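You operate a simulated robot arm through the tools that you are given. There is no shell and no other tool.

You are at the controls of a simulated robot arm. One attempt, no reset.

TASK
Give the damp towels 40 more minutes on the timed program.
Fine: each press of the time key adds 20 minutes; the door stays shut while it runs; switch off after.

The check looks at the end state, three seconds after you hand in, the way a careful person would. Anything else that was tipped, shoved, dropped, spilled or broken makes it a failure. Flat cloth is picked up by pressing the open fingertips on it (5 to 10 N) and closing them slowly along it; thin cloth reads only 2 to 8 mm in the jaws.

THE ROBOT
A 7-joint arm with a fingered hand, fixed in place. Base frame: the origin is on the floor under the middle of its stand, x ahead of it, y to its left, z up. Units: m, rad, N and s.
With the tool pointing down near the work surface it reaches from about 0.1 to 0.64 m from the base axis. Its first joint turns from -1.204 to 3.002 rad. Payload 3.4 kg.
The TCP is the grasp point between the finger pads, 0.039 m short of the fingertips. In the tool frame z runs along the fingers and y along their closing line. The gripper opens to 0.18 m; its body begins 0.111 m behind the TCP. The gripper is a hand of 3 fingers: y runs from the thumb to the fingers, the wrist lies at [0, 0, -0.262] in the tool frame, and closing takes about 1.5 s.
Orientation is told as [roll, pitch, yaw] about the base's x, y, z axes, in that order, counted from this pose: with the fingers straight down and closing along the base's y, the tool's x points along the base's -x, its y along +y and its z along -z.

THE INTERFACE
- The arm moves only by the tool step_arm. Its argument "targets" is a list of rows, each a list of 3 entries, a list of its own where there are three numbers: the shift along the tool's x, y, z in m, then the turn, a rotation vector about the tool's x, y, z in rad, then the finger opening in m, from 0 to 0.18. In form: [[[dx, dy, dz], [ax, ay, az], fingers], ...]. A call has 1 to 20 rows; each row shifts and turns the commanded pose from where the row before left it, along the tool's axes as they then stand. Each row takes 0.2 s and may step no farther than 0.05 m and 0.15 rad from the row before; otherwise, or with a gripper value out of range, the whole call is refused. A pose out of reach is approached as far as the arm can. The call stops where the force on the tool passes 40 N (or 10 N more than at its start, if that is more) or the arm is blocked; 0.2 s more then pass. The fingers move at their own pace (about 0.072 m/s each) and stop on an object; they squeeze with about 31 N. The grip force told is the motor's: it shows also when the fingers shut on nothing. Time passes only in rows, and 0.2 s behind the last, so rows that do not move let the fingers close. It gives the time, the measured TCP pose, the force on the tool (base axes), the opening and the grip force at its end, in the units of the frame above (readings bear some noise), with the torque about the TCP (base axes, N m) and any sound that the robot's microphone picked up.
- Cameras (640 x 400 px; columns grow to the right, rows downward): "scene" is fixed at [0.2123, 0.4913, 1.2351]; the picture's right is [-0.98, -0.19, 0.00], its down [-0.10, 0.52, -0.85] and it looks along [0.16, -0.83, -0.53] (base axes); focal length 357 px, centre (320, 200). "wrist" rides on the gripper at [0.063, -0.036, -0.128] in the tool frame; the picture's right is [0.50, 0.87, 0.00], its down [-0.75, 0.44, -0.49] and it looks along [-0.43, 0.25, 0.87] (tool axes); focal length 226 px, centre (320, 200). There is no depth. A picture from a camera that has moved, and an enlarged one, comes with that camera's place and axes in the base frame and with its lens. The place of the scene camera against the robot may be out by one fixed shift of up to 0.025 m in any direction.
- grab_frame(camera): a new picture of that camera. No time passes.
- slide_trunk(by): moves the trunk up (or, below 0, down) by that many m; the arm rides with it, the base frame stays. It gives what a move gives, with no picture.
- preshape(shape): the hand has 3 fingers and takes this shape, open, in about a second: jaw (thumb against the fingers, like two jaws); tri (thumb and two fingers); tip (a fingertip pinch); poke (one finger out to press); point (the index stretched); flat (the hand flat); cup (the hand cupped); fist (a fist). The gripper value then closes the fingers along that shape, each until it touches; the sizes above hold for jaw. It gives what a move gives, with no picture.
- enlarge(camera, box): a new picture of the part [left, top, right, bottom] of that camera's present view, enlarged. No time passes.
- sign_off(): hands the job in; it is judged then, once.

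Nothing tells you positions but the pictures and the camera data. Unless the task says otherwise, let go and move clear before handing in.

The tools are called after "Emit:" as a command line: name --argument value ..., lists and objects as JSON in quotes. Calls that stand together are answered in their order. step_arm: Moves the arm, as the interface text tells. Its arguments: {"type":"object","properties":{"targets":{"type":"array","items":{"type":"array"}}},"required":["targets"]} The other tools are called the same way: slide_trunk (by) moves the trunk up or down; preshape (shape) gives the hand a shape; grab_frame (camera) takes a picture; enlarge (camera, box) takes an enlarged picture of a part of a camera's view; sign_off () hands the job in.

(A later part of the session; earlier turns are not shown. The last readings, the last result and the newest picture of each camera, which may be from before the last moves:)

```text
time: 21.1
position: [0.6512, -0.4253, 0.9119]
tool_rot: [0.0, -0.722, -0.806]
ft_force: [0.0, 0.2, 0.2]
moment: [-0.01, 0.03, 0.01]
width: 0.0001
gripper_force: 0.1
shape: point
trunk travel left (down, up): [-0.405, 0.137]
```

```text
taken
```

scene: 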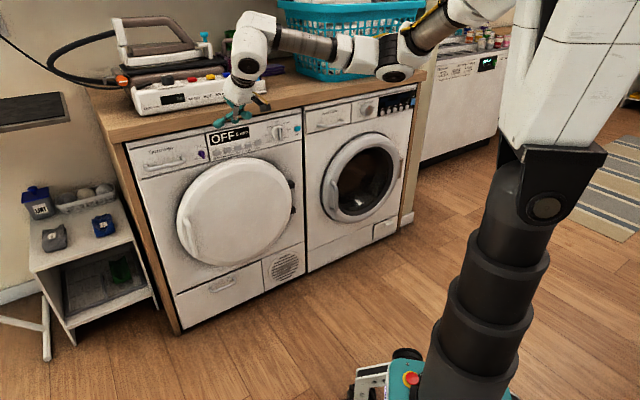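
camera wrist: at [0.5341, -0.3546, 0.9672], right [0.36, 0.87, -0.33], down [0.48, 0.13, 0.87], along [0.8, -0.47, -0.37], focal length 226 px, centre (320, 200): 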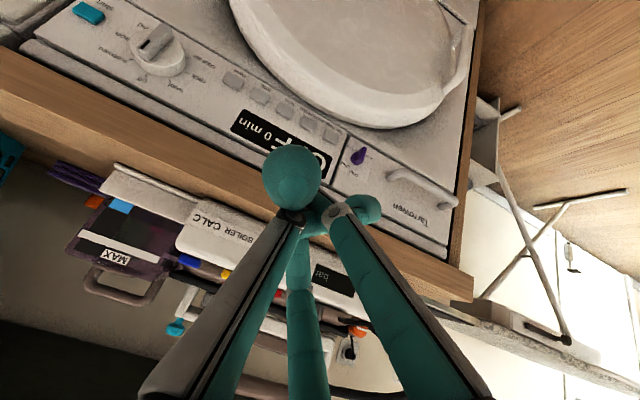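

The door is shut as seen from the scene camera. I'll look closely at the pointing hand to find which fingertip leads.

Emit:
enlarge --camera "wrist" --box '[200, 100, 440, 280]'

Emit:
enlarge --camera "scene" --box '[190, 10, 310, 150]'

Emit:
enlarge --camera "scene" --box '[165, 140, 305, 290]'

```text
2.22 times, centred on (320, 190) of wrist
camera zoom: at [0.5341, -0.3546, 0.9672], right [0.36, 0.87, -0.33], down [0.48, 0.13, 0.87], along [0.8, -0.47, -0.37], focal length 502 px, centre (320, 222)
```

zoom: 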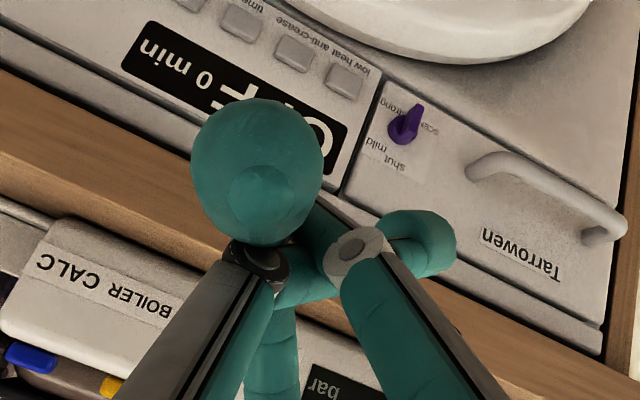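

```text
2.86 times, centred on (250, 80) of scene
camera zoom: at [0.2123, 0.4913, 1.2351], right [-0.98, -0.19, 0.0], down [-0.1, 0.52, -0.85], along [0.16, -0.83, -0.53], focal length 1020 px, centre (520, 543)
```

zoom: 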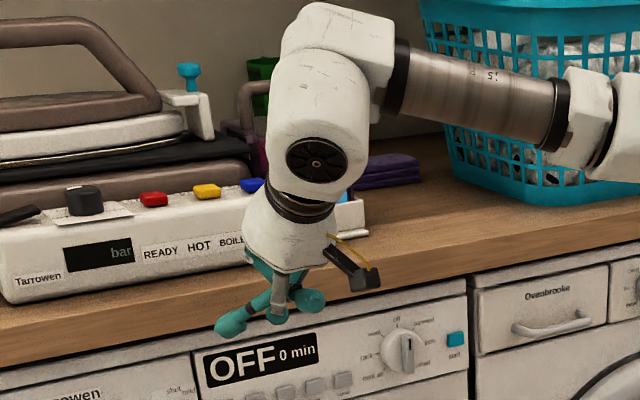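

```text
2.67 times, centred on (235, 215) of scene
camera zoom: at [0.2123, 0.4913, 1.2351], right [-0.98, -0.19, 0.0], down [-0.1, 0.52, -0.85], along [0.16, -0.83, -0.53], focal length 952 px, centre (547, 160)
```

zoom: 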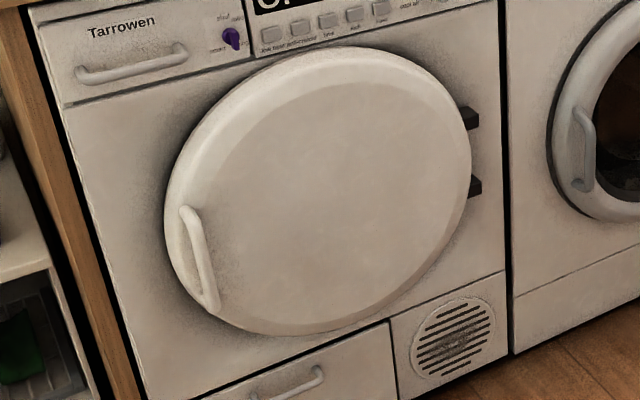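

I'll zoom closer on the pointing hand from the scene camera.

Emit:
enlarge --camera "scene" --box '[220, 85, 280, 125]'

```text
10.00 times, centred on (250, 105) of scene
camera zoom: at [0.2123, 0.4913, 1.2351], right [-0.98, -0.19, 0.0], down [-0.1, 0.52, -0.85], along [0.16, -0.83, -0.53], focal length 3570 px, centre (1020, 1150)
```

zoom: 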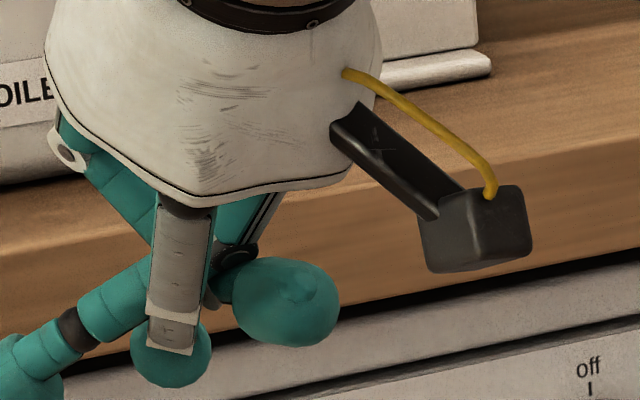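

The fingers look tangled because I changed shape from a closed grip. I'll open the hand in the jaw shape first, then go to point again and look.

Emit:
preshape --shape "jaw"

Emit:
enlarge --camera "scene" --box '[210, 75, 300, 145]'

Emit:
preshape --shape "point"

Emit:
enlarge --camera "scene" --box '[210, 75, 300, 145]'

Emit:
grab_frame --camera "wrist"

```text
time: 22.0
position: [0.6518, -0.4255, 0.9128]
tool_rot: [0.0, -0.72, -0.805]
ft_force: [-0.1, 0.3, -1.0]
moment: [0.0, -0.03, 0.0]
width: 0.1801
gripper_force: 0.0
shape: jaw
trunk travel left (down, up): [-0.405, 0.137]
```

```text
5.71 times, centred on (255, 110) of scene
camera zoom: at [0.2123, 0.4913, 1.2351], right [-0.98, -0.19, 0.0], down [-0.1, 0.52, -0.85], along [0.16, -0.83, -0.53], focal length 2040 px, centre (691, 714)
```

zoom: 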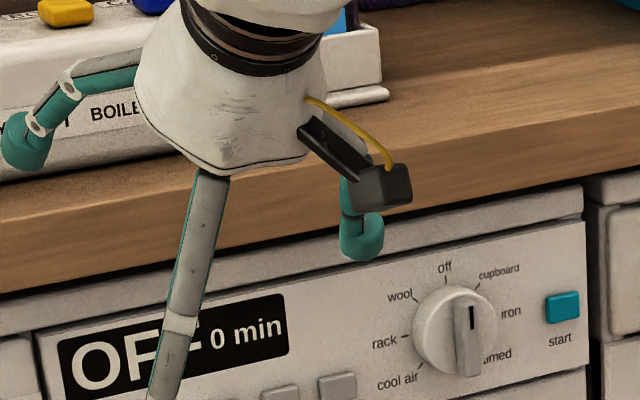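

```text
time: 22.9
position: [0.6514, -0.4258, 0.914]
tool_rot: [0.0, -0.721, -0.806]
ft_force: [-0.2, 1.1, 0.2]
moment: [0.01, 0.0, -0.01]
width: 0.0
gripper_force: 0.1
shape: point
trunk travel left (down, up): [-0.405, 0.137]
```

```text
5.71 times, centred on (255, 110) of scene
camera zoom: at [0.2123, 0.4913, 1.2351], right [-0.98, -0.19, 0.0], down [-0.1, 0.52, -0.85], along [0.16, -0.83, -0.53], focal length 2040 px, centre (691, 714)
```

zoom: 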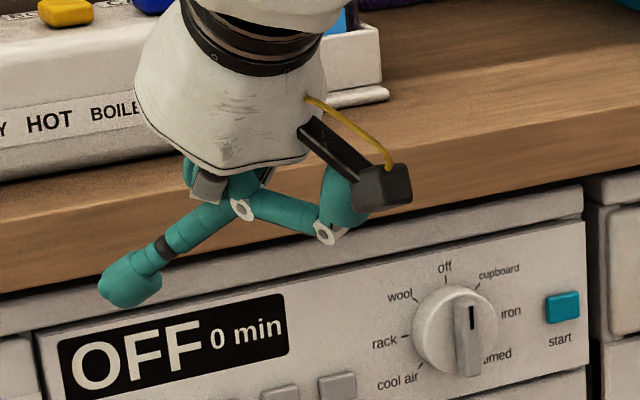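

```text
taken
camera wrist: at [0.5341, -0.3546, 0.9672], right [0.36, 0.87, -0.33], down [0.48, 0.13, 0.87], along [0.8, -0.47, -0.37], focal length 226 px, centre (320, 200)
```

wrist: 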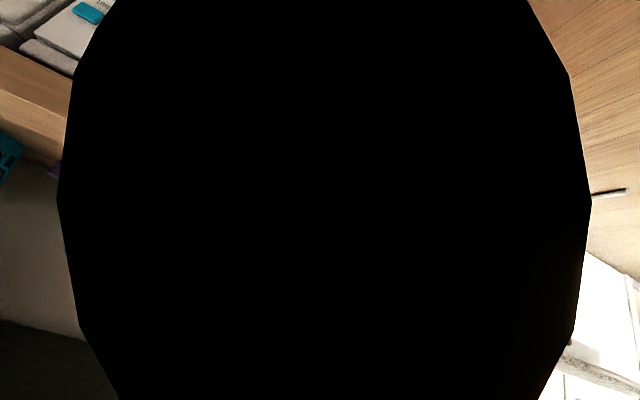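

In "point" a curled finger blocks the wrist camera and the stretched one angles off sideways, so that's poor. I'll open again and inspect "poke" and "tip" from an open start.

Emit:
preshape --shape "jaw"

Emit:
preshape --shape "poke"

Emit:
enlarge --camera "scene" --box '[210, 75, 300, 145]'

Emit:
grab_frame --camera "wrist"

Emit:
preshape --shape "tip"

Emit:
enlarge --camera "scene" --box '[210, 75, 300, 145]'

Emit:
grab_frame --camera "wrist"

```text
time: 23.8
position: [0.6505, -0.4247, 0.9135]
tool_rot: [0.001, -0.722, -0.806]
ft_force: [-0.6, 0.8, -0.4]
moment: [0.03, 0.04, 0.0]
width: 0.1801
gripper_force: 0.0
shape: jaw
trunk travel left (down, up): [-0.405, 0.137]
```

```text
time: 24.7
position: [0.6505, -0.4245, 0.9124]
tool_rot: [-0.001, -0.721, -0.807]
ft_force: [0.0, 0.1, 0.0]
moment: [0.02, 0.01, -0.03]
width: 0.0001
gripper_force: 0.0
shape: poke
trunk travel left (down, up): [-0.405, 0.137]
```

```text
5.71 times, centred on (255, 110) of scene
camera zoom: at [0.2123, 0.4913, 1.2351], right [-0.98, -0.19, 0.0], down [-0.1, 0.52, -0.85], along [0.16, -0.83, -0.53], focal length 2040 px, centre (691, 714)
```

zoom: 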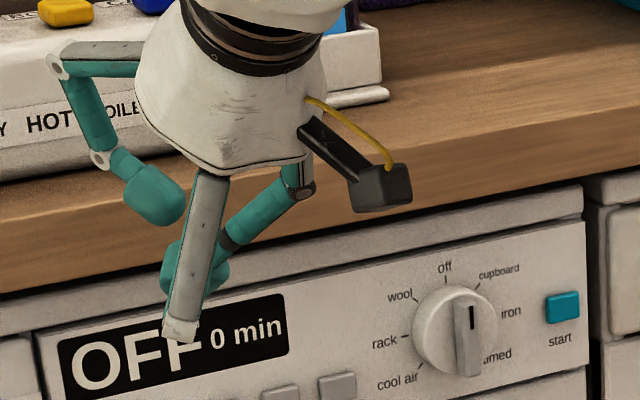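

```text
taken
camera wrist: at [0.5341, -0.3546, 0.9672], right [0.36, 0.87, -0.33], down [0.48, 0.13, 0.87], along [0.8, -0.47, -0.37], focal length 226 px, centre (320, 200)
```

wrist: 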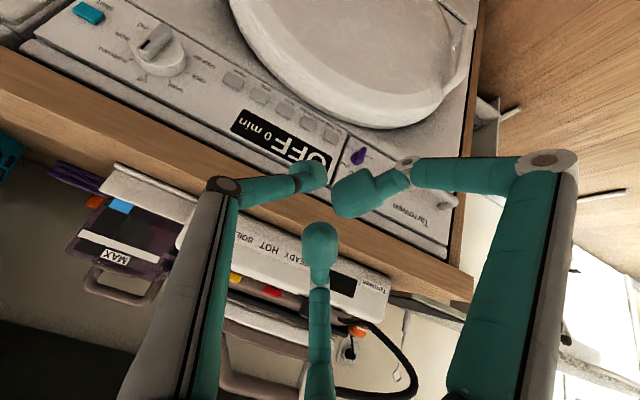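

```text
time: 25.6
position: [0.6506, -0.4257, 0.9123]
tool_rot: [0.0, -0.721, -0.808]
ft_force: [1.5, -0.7, 0.0]
moment: [0.02, 0.03, 0.01]
width: 0.1798
gripper_force: 0.0
shape: tip
trunk travel left (down, up): [-0.405, 0.137]
```

```text
5.71 times, centred on (255, 110) of scene
camera zoom: at [0.2123, 0.4913, 1.2351], right [-0.98, -0.19, 0.0], down [-0.1, 0.52, -0.85], along [0.16, -0.83, -0.53], focal length 2040 px, centre (691, 714)
```

zoom: 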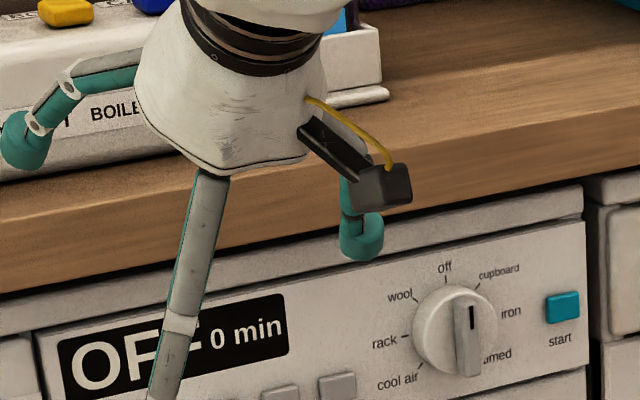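

```text
taken
camera wrist: at [0.5341, -0.3546, 0.9672], right [0.36, 0.87, -0.33], down [0.48, 0.13, 0.87], along [0.8, -0.47, -0.37], focal length 226 px, centre (320, 200)
```

wrist: 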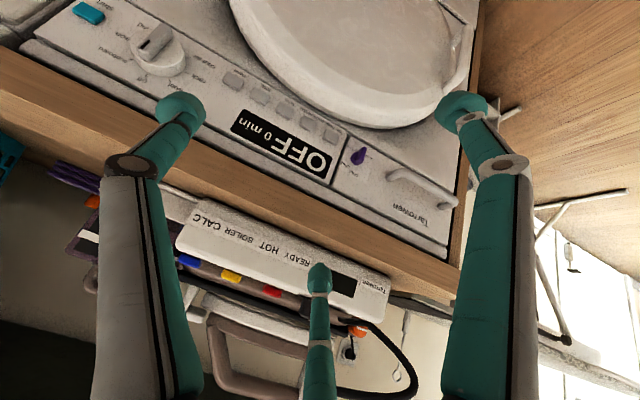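

Poke is usable: the thumb tip leads on the tool axis with the other fingers curled about 4 cm behind it. I'll go back to poke, raise the trunk the rest of the way, and zoom in to measure the panel and worktop edge.

Emit:
preshape --shape "poke"

Emit:
enlarge --camera "wrist" --box '[0, 0, 320, 200]'

Emit:
enlarge --camera "wrist" --box '[180, 60, 500, 260]'

Emit:
enlarge --camera "scene" --box '[200, 105, 310, 165]'

```text
time: 26.5
position: [0.6509, -0.4248, 0.9128]
tool_rot: [0.001, -0.721, -0.805]
ft_force: [-0.3, 0.1, -0.6]
moment: [0.02, -0.01, -0.02]
width: 0.0
gripper_force: 0.0
shape: poke
trunk travel left (down, up): [-0.405, 0.137]
```

```text
2.00 times, centred on (160, 100) of wrist
camera zoom: at [0.5341, -0.3546, 0.9672], right [0.36, 0.87, -0.33], down [0.48, 0.13, 0.87], along [0.8, -0.47, -0.37], focal length 452 px, centre (640, 400)
```

zoom: 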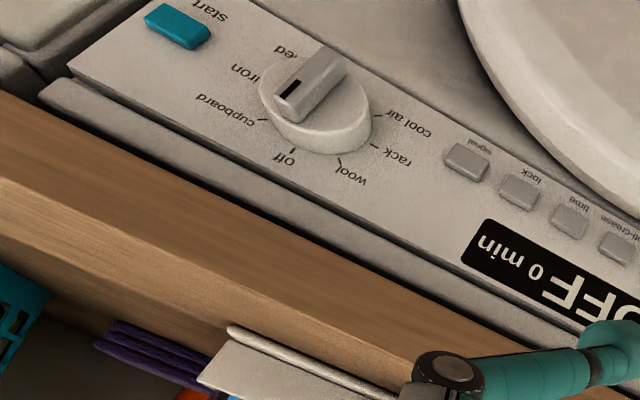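

```text
2.00 times, centred on (340, 160) of wrist
camera zoom: at [0.5341, -0.3546, 0.9672], right [0.36, 0.87, -0.33], down [0.48, 0.13, 0.87], along [0.8, -0.47, -0.37], focal length 452 px, centre (280, 280)
```

zoom: 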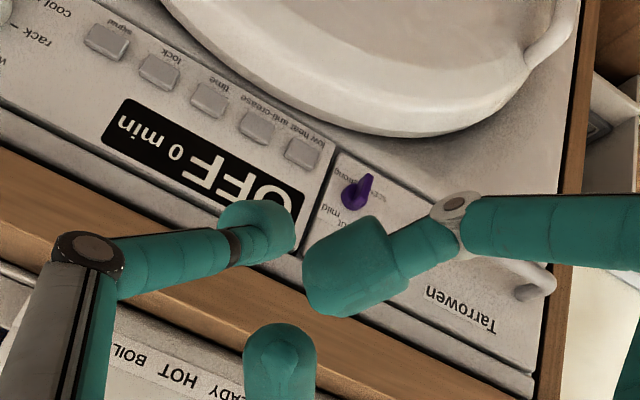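

```text
5.82 times, centred on (255, 135) of scene
camera zoom: at [0.2123, 0.4913, 1.2351], right [-0.98, -0.19, 0.0], down [-0.1, 0.52, -0.85], along [0.16, -0.83, -0.53], focal length 2077 px, centre (698, 578)
```

zoom: 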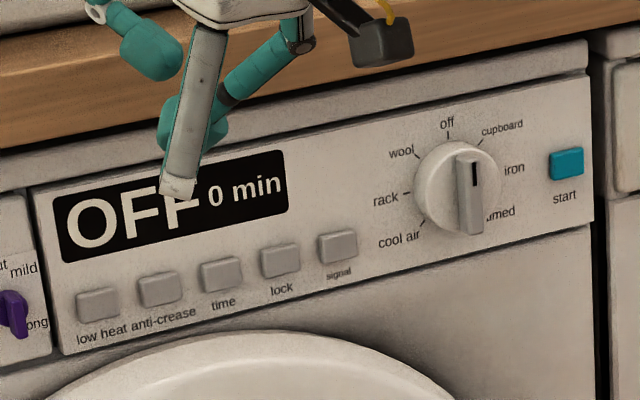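

Triangulating the panel: key tops lie about 0.90 m out along the facing direction, the dial centre is near 0.78 m high, and the worktop edge sits at about 0.875 m out and 0.86 m high. I'll raise the trunk fully, then bring the hand down in front of the panel.

Emit:
slide_trunk --by 0.13

Emit:
step_arm --targets '[[[0.0264, 0, 0.0301], [0, 0, 0], 0.18], [[0.0234, 0, 0.0327], [0, 0, 0], 0.18], [[0.0234, 0, 0.0327], [0, 0, 0], 0.18], [[0.0264, 0, 0.0301], [0, 0, 0], 0.18]]'

```text
time: 28.1
position: [0.6513, -0.4251, 1.0414]
tool_rot: [0.0, -0.72, -0.806]
ft_force: [-0.1, -0.3, 0.2]
moment: [-0.04, 0.01, 0.02]
width: 0.0
gripper_force: 0.0
shape: poke
trunk travel left (down, up): [-0.535, 0.007]
```

```text
time: 29.1
position: [0.6571, -0.4342, 0.8828]
tool_rot: [0.0, -0.723, -0.805]
ft_force: [-0.2, 0.7, -0.3]
moment: [-0.02, 0.03, -0.02]
width: 0.0002
gripper_force: 0.2
shape: poke
trunk travel left (down, up): [-0.535, 0.007]
```

No contact and no reach warnings. Next I'll go down a little more and then tilt the tool to horizontal, pointing straight at the panel from about 6 cm away.

Emit:
step_arm --targets '[[[0.0202, 0, 0.0275], [0, 0, 0], 0.18], [[0.0202, 0, 0.0275], [0, 0, 0], 0.18], [[0.0202, 0, 0.0275], [0, 0, 0], 0.18], [[-0.0038, -0.012, 0.0033], [0, -0.1413, 0], 0.18], [[-0.0033, -0.012, 0.0038], [0, -0.1413, 0], 0.18], [[-0.0027, -0.012, 0.0042], [0, -0.1413, 0], 0.18], [[-0.002, -0.012, 0.0046], [0, -0.1413, 0], 0.18], [[-0.0014, -0.012, 0.0048], [0, -0.1413, 0], 0.18], [[-0.0007, -0.012, 0.005], [0, -0.1413, 0], 0.18]]'

Emit:
grab_frame --camera "wrist"

Emit:
grab_frame --camera "scene"

```text
time: 31.1
position: [0.7012, -0.4816, 0.7598]
tool_rot: [-0.01, -0.811, -0.801]
ft_force: [-0.2, 0.2, -0.4]
moment: [0.02, -0.02, 0.06]
width: 0.0
gripper_force: 0.1
shape: poke
out of reach, approached as far as the arm can: row 2, 3, 4, 5, 6, 7, 8, 9
trunk travel left (down, up): [-0.535, 0.007]
```

```text
taken
camera wrist: at [0.5821, -0.4069, 0.8035], right [0.39, 0.85, -0.37], down [0.43, 0.19, 0.88], along [0.82, -0.5, -0.29], focal length 226 px, centre (320, 200)
```

wrist: 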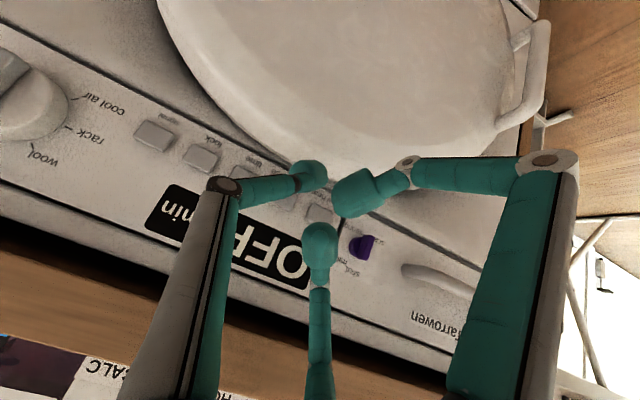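

```text
taken
```

scene: 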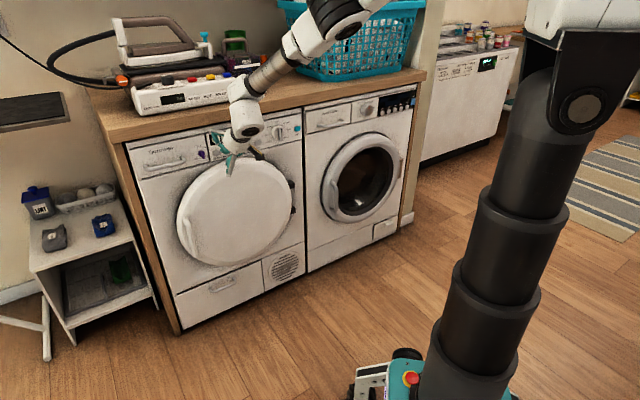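

Horizontal tilt isn't reachable with the trunk so high; it worked best with the trunk low. I'll back the hand off and up, then lower the trunk again and retry the near-horizontal pose further out.

Emit:
step_arm --targets '[[[0.0276, 0, -0.029], [0, 0, 0], 0.18], [[0.0, 0, -0.04], [0, 0, 0], 0.18], [[-0.0255, 0, -0.0312], [0, 0, 0], 0.18], [[-0.0255, 0, -0.0312], [0, 0, 0], 0.18], [[-0.029, 0, -0.0276], [0, 0, 0], 0.18], [[-0.029, 0, -0.0276], [0, 0, 0], 0.18], [[-0.029, 0, -0.0276], [0, 0, 0], 0.18], [[-0.029, 0, -0.0276], [0, 0, 0], 0.18]]'

Emit:
grab_frame --camera "scene"

```text
time: 32.9
position: [0.7472, -0.48, 0.8301]
tool_rot: [-0.013, -0.808, -0.797]
ft_force: [-4.3, 10.4, 0.7]
moment: [-0.45, -0.21, 0.4]
width: 0.0
gripper_force: 0.1
shape: poke
out of reach, approached as far as the arm can: row 1, 2, 3, 4, 5, 6, 7, 8
trunk travel left (down, up): [-0.535, 0.007]
```

```text
taken
```

scene: 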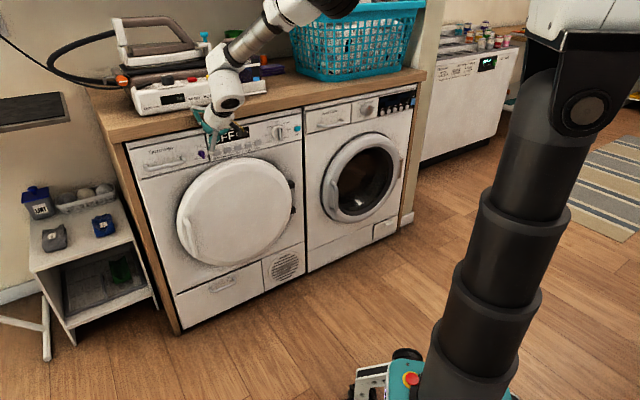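

The arm drifted forward into light contact (about 11 N) because that orientation is at a joint limit. I'll ease off by reducing the tilt while retreating, in short calls.

Emit:
step_arm --targets '[[[0.0138, 0, -0.0145], [0, 0.08, 0], 0.18], [[0.0149, 0, -0.0133], [0, 0.08, 0], 0.18]]'

Emit:
enlarge --camera "scene" --box '[110, 60, 310, 185]'

```text
time: 33.5
position: [0.7185, -0.4555, 0.8291]
tool_rot: [-0.009, -0.653, -0.801]
ft_force: [0.0, 0.2, 0.1]
moment: [-0.01, 0.02, 0.02]
width: 0.0002
gripper_force: 0.0
shape: poke
trunk travel left (down, up): [-0.535, 0.007]
```

```text
3.20 times, centred on (210, 122) of scene
camera zoom: at [0.2123, 0.4913, 1.2351], right [-0.98, -0.19, 0.0], down [-0.1, 0.52, -0.85], along [0.16, -0.83, -0.53], focal length 1142 px, centre (672, 448)
```

zoom: 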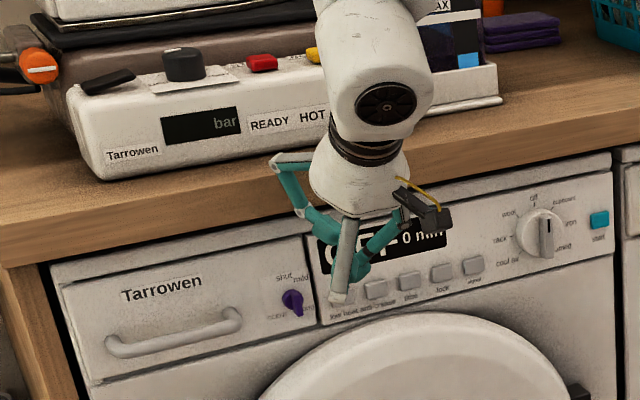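

Free again, no displaced items visible. I'll retreat further and rise, checking each short call.

Emit:
step_arm --targets '[[[0.0238, 0, -0.0182], [0, 0.05, 0], 0.18], [[0.0248, 0, -0.0169], [0, 0.05, 0], 0.18], [[-0.0209, 0, -0.0341], [0, 0, 0], 0.18], [[-0.0209, 0, -0.0341], [0, 0, 0], 0.18]]'

```text
time: 34.5
position: [0.6751, -0.4092, 0.9094]
tool_rot: [-0.009, -0.551, -0.799]
ft_force: [-1.0, 0.3, -0.1]
moment: [0.0, -0.01, -0.01]
width: 0.0
gripper_force: 0.1
shape: poke
trunk travel left (down, up): [-0.535, 0.007]
```

Good. I'll rise further and shift slightly right, then lower the trunk all the way.

Emit:
step_arm --targets '[[[-0.0209, -0.015, -0.0341], [0, 0, 0], 0.18], [[-0.0209, -0.015, -0.0341], [0, 0, 0], 0.18], [[-0.0209, -0.015, -0.0341], [0, 0, 0], 0.18], [[-0.0209, -0.015, -0.0341], [0, 0, 0], 0.18], [[-0.0209, -0.015, -0.0341], [0, 0, 0], 0.18]]'

```text
time: 35.7
position: [0.6223, -0.4596, 1.1091]
tool_rot: [-0.009, -0.551, -0.801]
ft_force: [0.1, -0.2, 0.4]
moment: [-0.04, -0.02, -0.03]
width: 0.0
gripper_force: 0.0
shape: poke
trunk travel left (down, up): [-0.535, 0.007]
```

Clear of everything. Lowering the trunk by 0.5 m brings the hand straight down in front of the closed door with about 5 cm clearance.

Emit:
slide_trunk --by -0.5

Emit:
grab_frame --camera "scene"

Emit:
grab_frame --camera "wrist"

```text
refused: -0.5 is not a number from -0.4 to 0.4
```

```text
taken
```

scene: 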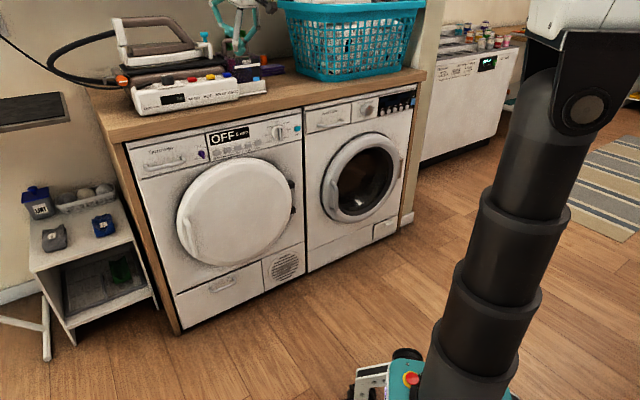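

```text
taken
camera wrist: at [0.5142, -0.3964, 1.1857], right [0.33, 0.9, -0.27], down [0.59, 0.03, 0.81], along [0.74, -0.42, -0.52], focal length 226 px, centre (320, 200)
```

wrist: 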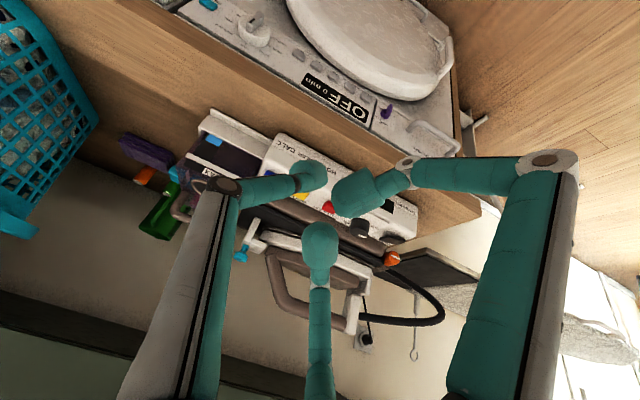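

The slide is limited to 0.4 m per call, so I'll do it in two parts.

Emit:
slide_trunk --by -0.3

Emit:
slide_trunk --by -0.2

Emit:
grab_frame --camera "scene"

```text
time: 38.7
position: [0.6242, -0.4574, 0.8118]
tool_rot: [-0.008, -0.555, -0.801]
ft_force: [-0.3, -0.4, 1.1]
moment: [0.03, 0.0, 0.02]
width: 0.0
gripper_force: 0.1
shape: poke
trunk travel left (down, up): [-0.235, 0.307]
```

```text
time: 40.9
position: [0.6226, -0.4574, 0.6132]
tool_rot: [-0.009, -0.552, -0.804]
ft_force: [0.1, -0.2, -0.6]
moment: [-0.02, -0.03, -0.01]
width: 0.0001
gripper_force: 0.1
shape: poke
trunk travel left (down, up): [-0.035, 0.507]
```

```text
taken
```

scene: 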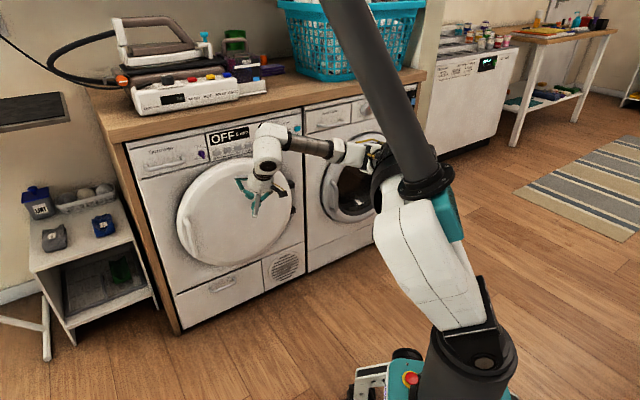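

With the trunk low the hand is in front of the door again. I'll raise the hand while tilting it up in short calls, checking for reach warnings.

Emit:
step_arm --targets '[[[-0.02, 0, -0.0229], [0, -0.1, 0], 0.18], [[-0.0222, 0, -0.0208], [0, -0.1, 0], 0.18], [[-0.0242, 0, -0.0185], [0, -0.1, 0], 0.18]]'

```text
time: 41.7
position: [0.6352, -0.4661, 0.7005]
tool_rot: [-0.012, -0.854, -0.799]
ft_force: [-0.5, -0.1, -1.1]
moment: [-0.02, -0.02, -0.02]
width: 0.0001
gripper_force: 0.1
shape: poke
trunk travel left (down, up): [-0.035, 0.507]
```

No warnings so far; continuing the tilt.

Emit:
step_arm --targets '[[[-0.0241, 0, -0.0104], [0, -0.1, 0], 0.18], [[-0.025, 0, -0.008], [0, -0.1, 0], 0.18], [[-0.0257, 0, -0.0054], [0, -0.1, 0], 0.18]]'

Emit:
grab_frame --camera "wrist"

Emit:
grab_frame --camera "scene"

```text
time: 42.5
position: [0.6513, -0.4821, 0.7767]
tool_rot: [-0.021, -1.154, -0.787]
ft_force: [-0.8, -0.2, 0.6]
moment: [0.03, 0.02, 0.01]
width: 0.0003
gripper_force: 0.0
shape: poke
trunk travel left (down, up): [-0.035, 0.507]
```

```text
taken
camera wrist: at [0.5271, -0.4049, 0.7729], right [0.48, 0.74, -0.46], down [0.22, 0.41, 0.88], along [0.85, -0.53, 0.03], focal length 226 px, centre (320, 200)
```

wrist: 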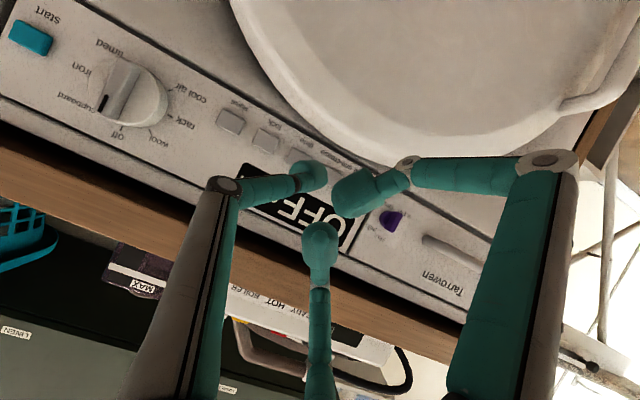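

```text
taken
```

scene: 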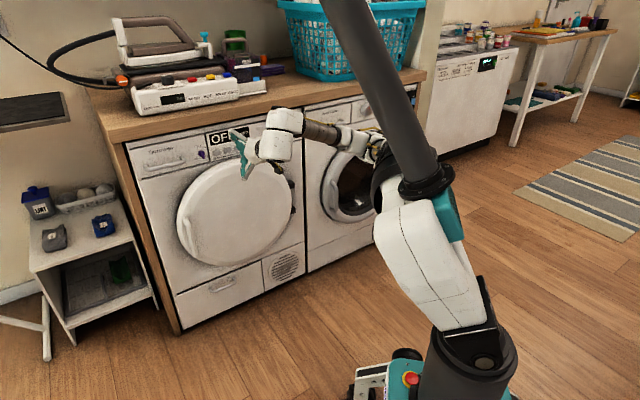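

The hand is now nearly horizontal at panel height with no warnings. I'll slide right to stand in front of the dial, still about 4 cm clear of it, and add a bit more tilt.

Emit:
step_arm --targets '[[[0, -0.034, 0], [0, -0.02, 0], 0.18], [[0, -0.034, 0], [0, -0.02, 0], 0.18], [[0, -0.034, 0], [0, -0.02, 0], 0.18]]'

Emit:
grab_frame --camera "wrist"

```text
time: 43.3
position: [0.5795, -0.5542, 0.7769]
tool_rot: [-0.027, -1.213, -0.783]
ft_force: [-0.6, -0.3, 0.7]
moment: [0.0, 0.0, 0.01]
width: 0.0
gripper_force: 0.1
shape: poke
trunk travel left (down, up): [-0.035, 0.507]
```

```text
taken
camera wrist: at [0.4544, -0.4756, 0.7638], right [0.5, 0.72, -0.48], down [0.18, 0.45, 0.87], along [0.84, -0.53, 0.09], focal length 226 px, centre (320, 200)
```

wrist: 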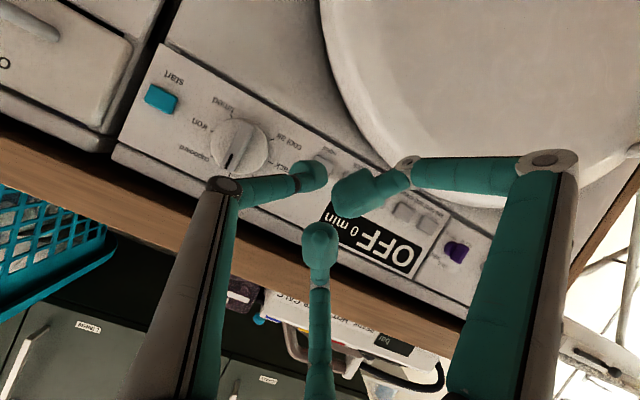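

Aligned well with the panel direction. Two more small shifts put me in front of the dial; then I'll measure it from here.

Emit:
step_arm --targets '[[[0, -0.035, 0], [0, -0.02, 0], 0.18], [[0, -0.035, 0], [0, -0.02, 0], 0.18]]'

Emit:
enlarge --camera "wrist" --box '[160, 60, 480, 260]'

Emit:
grab_frame --camera "wrist"

Emit:
grab_frame --camera "scene"

```text
time: 43.9
position: [0.5273, -0.6009, 0.7776]
tool_rot: [-0.028, -1.254, -0.778]
ft_force: [0.1, 0.4, 0.7]
moment: [0.0, -0.02, -0.01]
width: 0.0003
gripper_force: 0.0
shape: poke
trunk travel left (down, up): [-0.035, 0.507]
```

```text
2.00 times, centred on (320, 160) of wrist
camera zoom: at [0.4035, -0.5238, 0.7583], right [0.51, 0.71, -0.48], down [0.16, 0.47, 0.87], along [0.84, -0.52, 0.13], focal length 452 px, centre (320, 280)
```

zoom: 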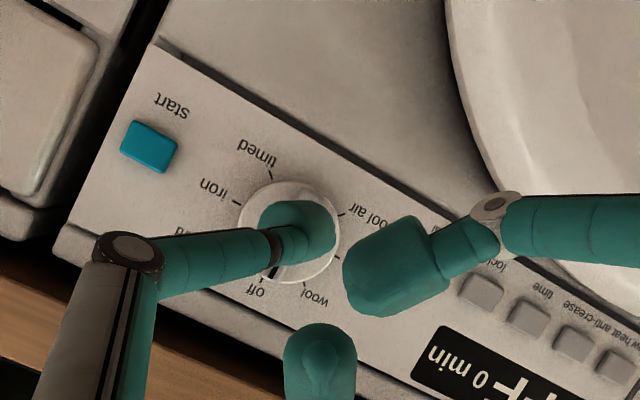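

```text
taken
camera wrist: at [0.4035, -0.5238, 0.7583], right [0.51, 0.71, -0.48], down [0.16, 0.47, 0.87], along [0.84, -0.52, 0.13], focal length 226 px, centre (320, 200)
```

wrist: 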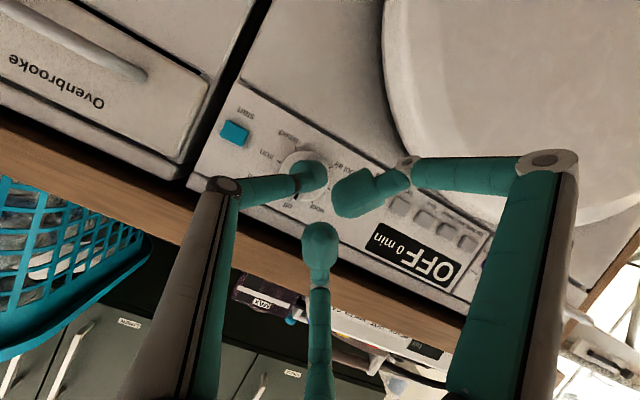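

```text
taken
```

scene: 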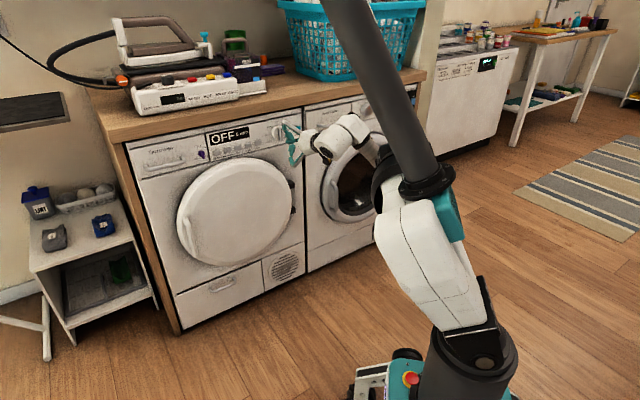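

The dial centre comes out at about z 0.776, right in front of the hand; the bar stands vertical, so a horizontal pinch fits. I'll close the fingers and then open them just a little (no wide opening, to stay clear of the worktop edge).

Emit:
step_arm --targets '[[[0, 0, 0], [0, 0, 0], 0.0], [[0, 0, 0], [0, 0, 0], 0.0], [[0, 0, 0], [0, 0, 0], 0.0], [[0, 0, 0], [0, 0, 0], 0.0], [[0, 0, 0], [0, 0, 0], 0.0], [[0, 0, 0], [0, 0, 0], 0.06], [[0, 0, 0], [0, 0, 0], 0.06], [[0, 0, 0], [0, 0, 0], 0.06], [[0, 0, 0], [0, 0, 0], 0.06], [[0, 0, 0], [0, 0, 0], 0.06]]'

Emit:
grab_frame --camera "wrist"

Emit:
enlarge --camera "scene" --box '[255, 95, 345, 175]'

```text
time: 46.1
position: [0.5277, -0.6025, 0.7772]
tool_rot: [-0.028, -1.252, -0.779]
ft_force: [0.2, 0.1, -0.5]
moment: [-0.01, -0.03, 0.0]
width: 0.0579
gripper_force: 0.1
shape: jaw
trunk travel left (down, up): [-0.035, 0.507]
```

```text
taken
camera wrist: at [0.4038, -0.5237, 0.7579], right [0.51, 0.71, -0.48], down [0.16, 0.47, 0.87], along [0.84, -0.52, 0.13], focal length 226 px, centre (320, 200)
```

wrist: 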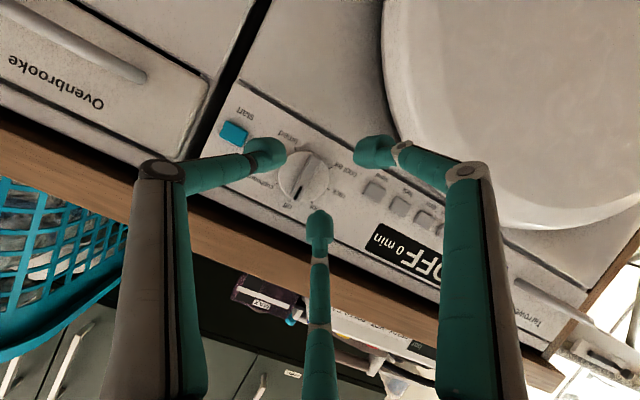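

```text
5.00 times, centred on (300, 135) of scene
camera zoom: at [0.2123, 0.4913, 1.2351], right [-0.98, -0.19, 0.0], down [-0.1, 0.52, -0.85], along [0.16, -0.83, -0.53], focal length 1785 px, centre (420, 525)
```

zoom: 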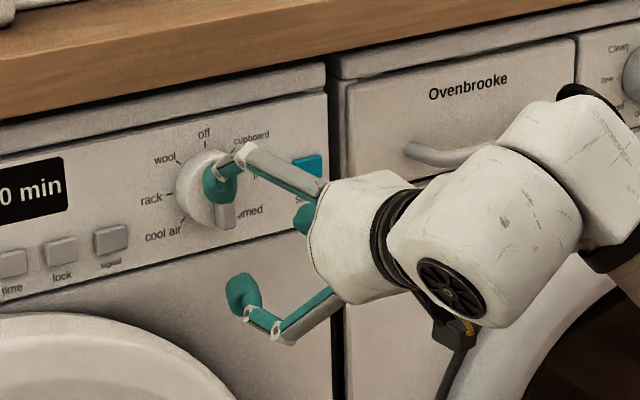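

The jaw is open about 6 cm with the dial centred between the three fingertips. I'll move in 4 cm while levelling the tool, stopping with the tips around the bar but short of the disc.

Emit:
step_arm --targets '[[[-0.0041, -0.0005, 0.0092], [0, -0.05, 0], 0.06], [[-0.0037, -0.0005, 0.0094], [0, -0.05, 0], 0.06], [[-0.0032, -0.0005, 0.0095], [0, -0.05, 0], 0.06], [[-0.0027, 0, 0.0097], [0, -0.05, 0], 0.06]]'

Emit:
enlarge --camera "wrist" --box '[200, 80, 440, 260]'

Emit:
enlarge --camera "scene" --box '[255, 95, 345, 175]'

```text
time: 47.1
position: [0.5359, -0.6392, 0.7903]
tool_rot: [-0.082, -1.453, -0.728]
ft_force: [0.2, 0.0, -0.1]
moment: [0.01, 0.06, -0.02]
width: 0.0581
gripper_force: 0.0
shape: jaw
out of reach, approached as far as the arm can: row 2, 3
trunk travel left (down, up): [-0.035, 0.507]
```

```text
2.22 times, centred on (320, 170) of wrist
camera zoom: at [0.4178, -0.5668, 0.7438], right [0.58, 0.64, -0.5], down [0.04, 0.6, 0.8], along [0.81, -0.49, 0.32], focal length 502 px, centre (320, 267)
```

zoom: 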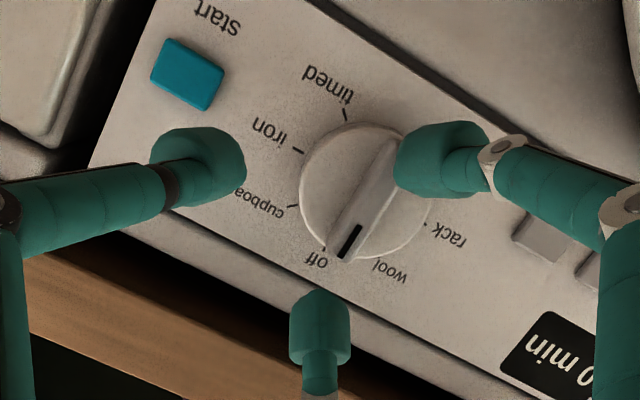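

```text
5.00 times, centred on (300, 135) of scene
camera zoom: at [0.2123, 0.4913, 1.2351], right [-0.98, -0.19, 0.0], down [-0.1, 0.52, -0.85], along [0.16, -0.83, -0.53], focal length 1785 px, centre (420, 525)
```

zoom: 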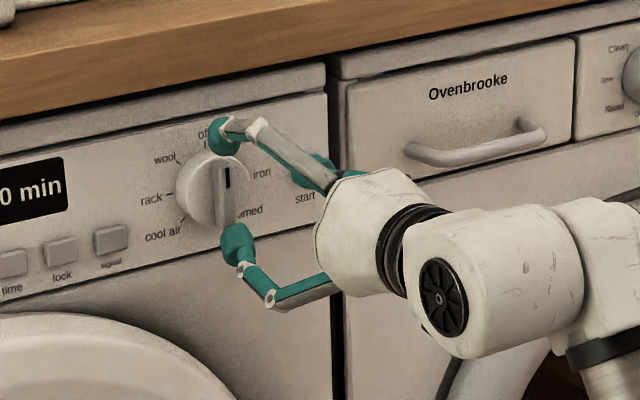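

The hand is level now but ended about 18 mm right of and 9 mm above the dial axis. I'll correct that.

Emit:
step_arm --targets '[[[0.0045, 0.009, 0.0005], [0, 0, 0], 0.06], [[0.0045, 0.009, 0.0005], [0, 0, 0], 0.06]]'

Emit:
enlarge --camera "wrist" --box '[200, 80, 440, 260]'

Emit:
enlarge --camera "scene" --box '[255, 95, 345, 175]'

```text
time: 47.7
position: [0.5498, -0.6256, 0.7804]
tool_rot: [-0.081, -1.454, -0.726]
ft_force: [0.0, 0.5, -0.3]
moment: [0.02, 0.01, -0.02]
width: 0.0581
gripper_force: 0.1
shape: jaw
trunk travel left (down, up): [-0.035, 0.507]
```

```text
2.22 times, centred on (320, 170) of wrist
camera zoom: at [0.4306, -0.5534, 0.7341], right [0.58, 0.64, -0.5], down [0.04, 0.59, 0.8], along [0.81, -0.49, 0.32], focal length 502 px, centre (320, 267)
```

zoom: 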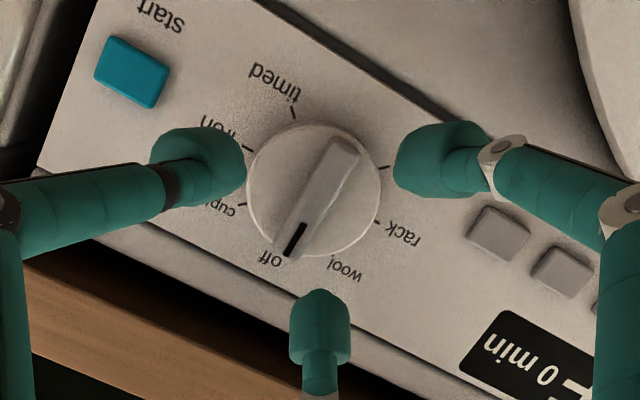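

```text
5.00 times, centred on (300, 135) of scene
camera zoom: at [0.2123, 0.4913, 1.2351], right [-0.98, -0.19, 0.0], down [-0.1, 0.52, -0.85], along [0.16, -0.83, -0.53], focal length 1785 px, centre (420, 525)
```

zoom: 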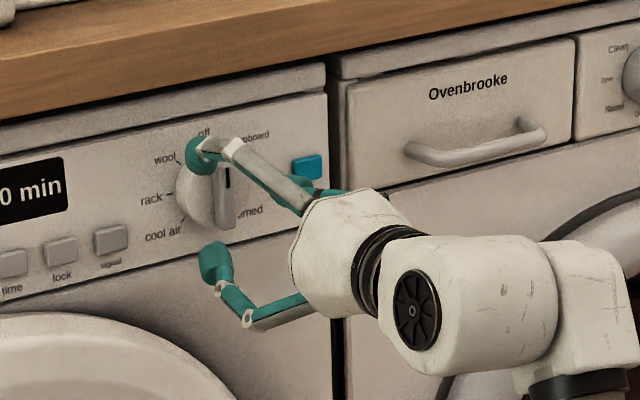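

The dial is centred to within about 2 mm. I'll trim that and advance so the fingertips straddle the bar.

Emit:
step_arm --targets '[[[-0.0028, -0.002, 0.0066], [0, 0, 0], 0.06], [[-0.0008, 0, 0.0066], [0, 0, 0], 0.06]]'

Emit:
enlarge --camera "wrist" --box '[200, 80, 440, 260]'

Emit:
enlarge --camera "scene" --box '[270, 105, 330, 155]'

```text
time: 48.3
position: [0.5574, -0.6377, 0.7832]
tool_rot: [-0.074, -1.45, -0.733]
ft_force: [-0.3, 0.3, -0.2]
moment: [0.03, -0.01, 0.01]
width: 0.0579
gripper_force: 0.1
shape: jaw
trunk travel left (down, up): [-0.035, 0.507]
```

```text
2.22 times, centred on (320, 170) of wrist
camera zoom: at [0.4377, -0.5662, 0.7361], right [0.58, 0.64, -0.5], down [0.04, 0.59, 0.8], along [0.81, -0.49, 0.32], focal length 502 px, centre (320, 267)
```

zoom: 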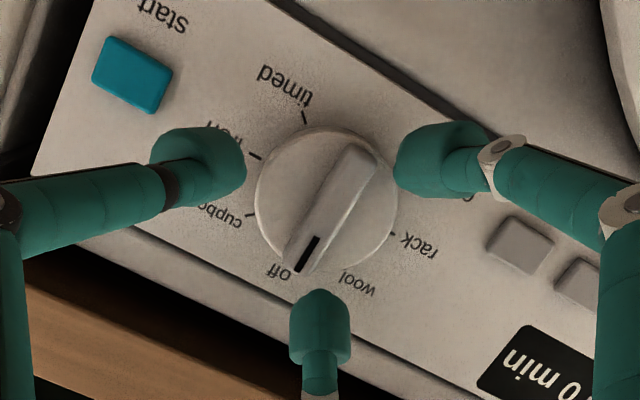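

```text
8.00 times, centred on (300, 130) of scene
camera zoom: at [0.2123, 0.4913, 1.2351], right [-0.98, -0.19, 0.0], down [-0.1, 0.52, -0.85], along [0.16, -0.83, -0.53], focal length 2856 px, centre (480, 760)
```

zoom: 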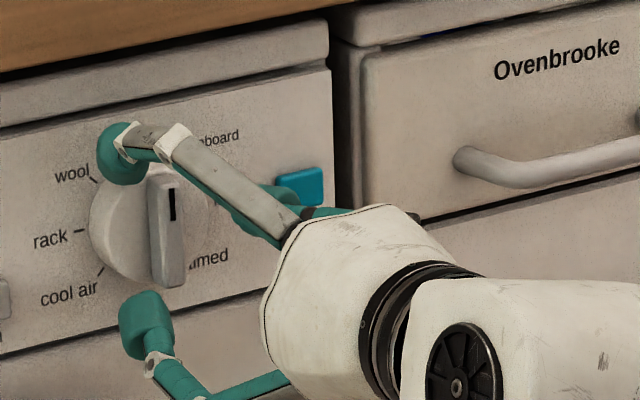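

Well centred. I'll advance a few more millimetres and check for contact.

Emit:
step_arm --targets '[[[0.001, 0.001, 0.003], [0, 0, 0], 0.06], [[-0.0004, 0, 0.003], [0, 0, 0], 0.06]]'

Emit:
enlarge --camera "scene" --box '[270, 105, 330, 155]'

```text
time: 48.9
position: [0.5615, -0.6415, 0.7821]
tool_rot: [-0.072, -1.449, -0.735]
ft_force: [-0.1, -0.6, -0.1]
moment: [0.03, 0.0, -0.02]
width: 0.0579
gripper_force: 0.0
shape: jaw
trunk travel left (down, up): [-0.035, 0.507]
```

```text
8.00 times, centred on (300, 130) of scene
camera zoom: at [0.2123, 0.4913, 1.2351], right [-0.98, -0.19, 0.0], down [-0.1, 0.52, -0.85], along [0.16, -0.83, -0.53], focal length 2856 px, centre (480, 760)
```

zoom: 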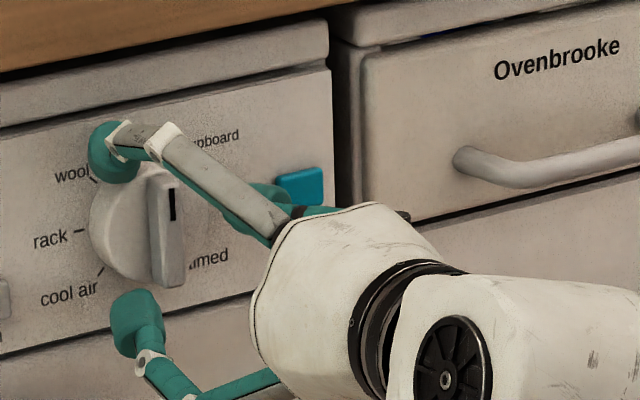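

No contact yet, tips at bar depth. Now closing the fingers onto the bar.

Emit:
step_arm --targets '[[[0, 0, 0], [0, 0, 0], 0.045], [[0, 0, 0], [0, 0, 0], 0.03], [[0, 0, 0], [0, 0, 0], 0.02], [[0, 0, 0], [0, 0, 0], 0.01], [[0, 0, 0], [0, 0, 0], 0.0], [[0, 0, 0], [0, 0, 0], 0.0]]'

Emit:
enlarge --camera "wrist" --box '[200, 80, 440, 260]'

Emit:
enlarge --camera "scene" --box '[255, 100, 345, 160]'

```text
time: 50.3
position: [0.5562, -0.6462, 0.7865]
tool_rot: [-0.073, -1.462, -0.742]
ft_force: [-7.4, -17.9, 20.1]
moment: [-0.5, -0.42, -0.6]
width: 0.0002
gripper_force: 30.1
shape: tri
trunk travel left (down, up): [-0.035, 0.507]
```

```text
2.22 times, centred on (320, 170) of wrist
camera zoom: at [0.4382, -0.573, 0.7384], right [0.59, 0.63, -0.5], down [0.04, 0.6, 0.8], along [0.81, -0.49, 0.33], focal length 502 px, centre (320, 267)
```

zoom: 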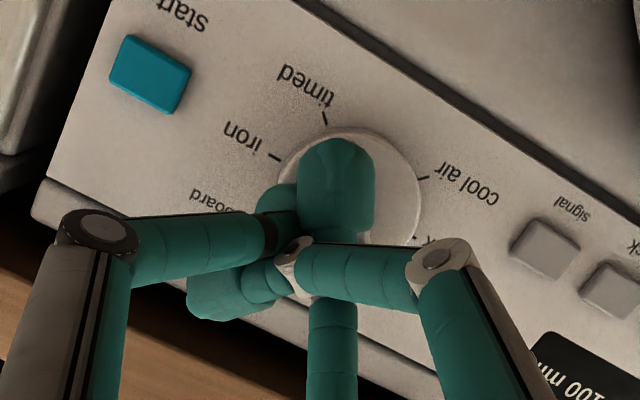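

```text
6.67 times, centred on (300, 130) of scene
camera zoom: at [0.2123, 0.4913, 1.2351], right [-0.98, -0.19, 0.0], down [-0.1, 0.52, -0.85], along [0.16, -0.83, -0.53], focal length 2380 px, centre (453, 667)
```

zoom: 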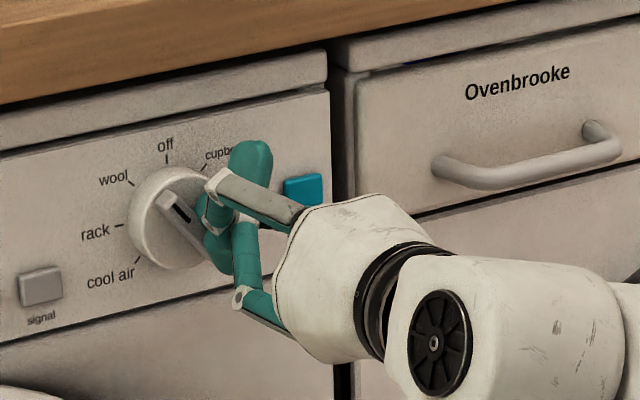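

Closing made the fingers slip and swing the dial one notch left to "wool" — no harm, but gripping is unreliable. I'll release, back off, and instead push the bar round with a single poke finger along an arc.

Emit:
step_arm --targets '[[[0, 0, 0], [0, 0, 0], 0.03], [[0, 0, 0], [0, 0, 0], 0.06], [[0, 0, 0], [0, 0, 0], 0.06], [[0, 0, 0], [0, 0, 0], 0.06]]'

Emit:
enlarge --camera "wrist" --box '[200, 80, 440, 260]'

Emit:
enlarge --camera "scene" --box '[200, 100, 335, 190]'

```text
time: 51.3
position: [0.5614, -0.6404, 0.7802]
tool_rot: [-0.069, -1.445, -0.736]
ft_force: [-15.9, 17.3, -6.8]
moment: [0.23, 0.24, 0.05]
width: 0.0514
gripper_force: 0.1
shape: jaw
trunk travel left (down, up): [-0.035, 0.507]
```

```text
2.22 times, centred on (320, 170) of wrist
camera zoom: at [0.4427, -0.5683, 0.7344], right [0.58, 0.64, -0.5], down [0.04, 0.59, 0.8], along [0.81, -0.49, 0.31], focal length 502 px, centre (320, 267)
```

zoom: 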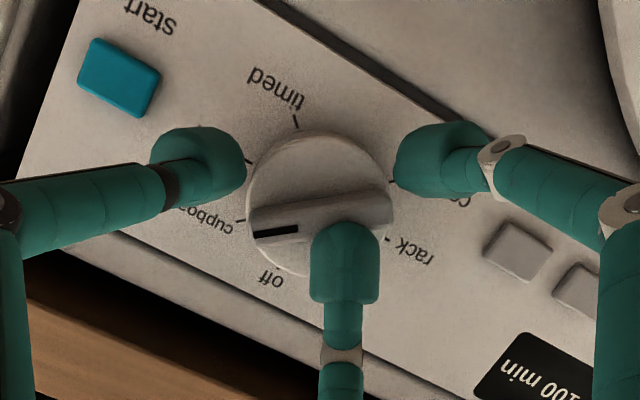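

```text
4.44 times, centred on (268, 145) of scene
camera zoom: at [0.2123, 0.4913, 1.2351], right [-0.98, -0.19, 0.0], down [-0.1, 0.52, -0.85], along [0.16, -0.83, -0.53], focal length 1587 px, centre (553, 444)
```

zoom: 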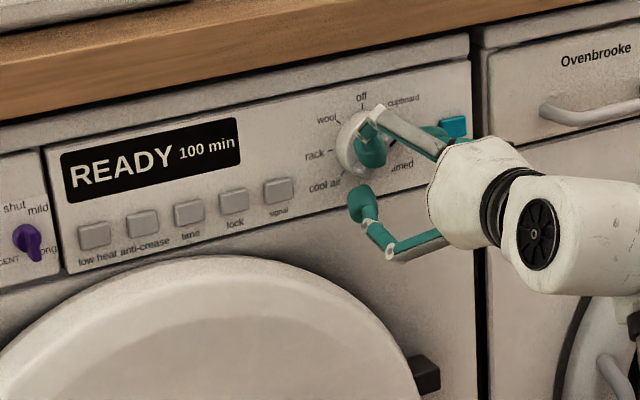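

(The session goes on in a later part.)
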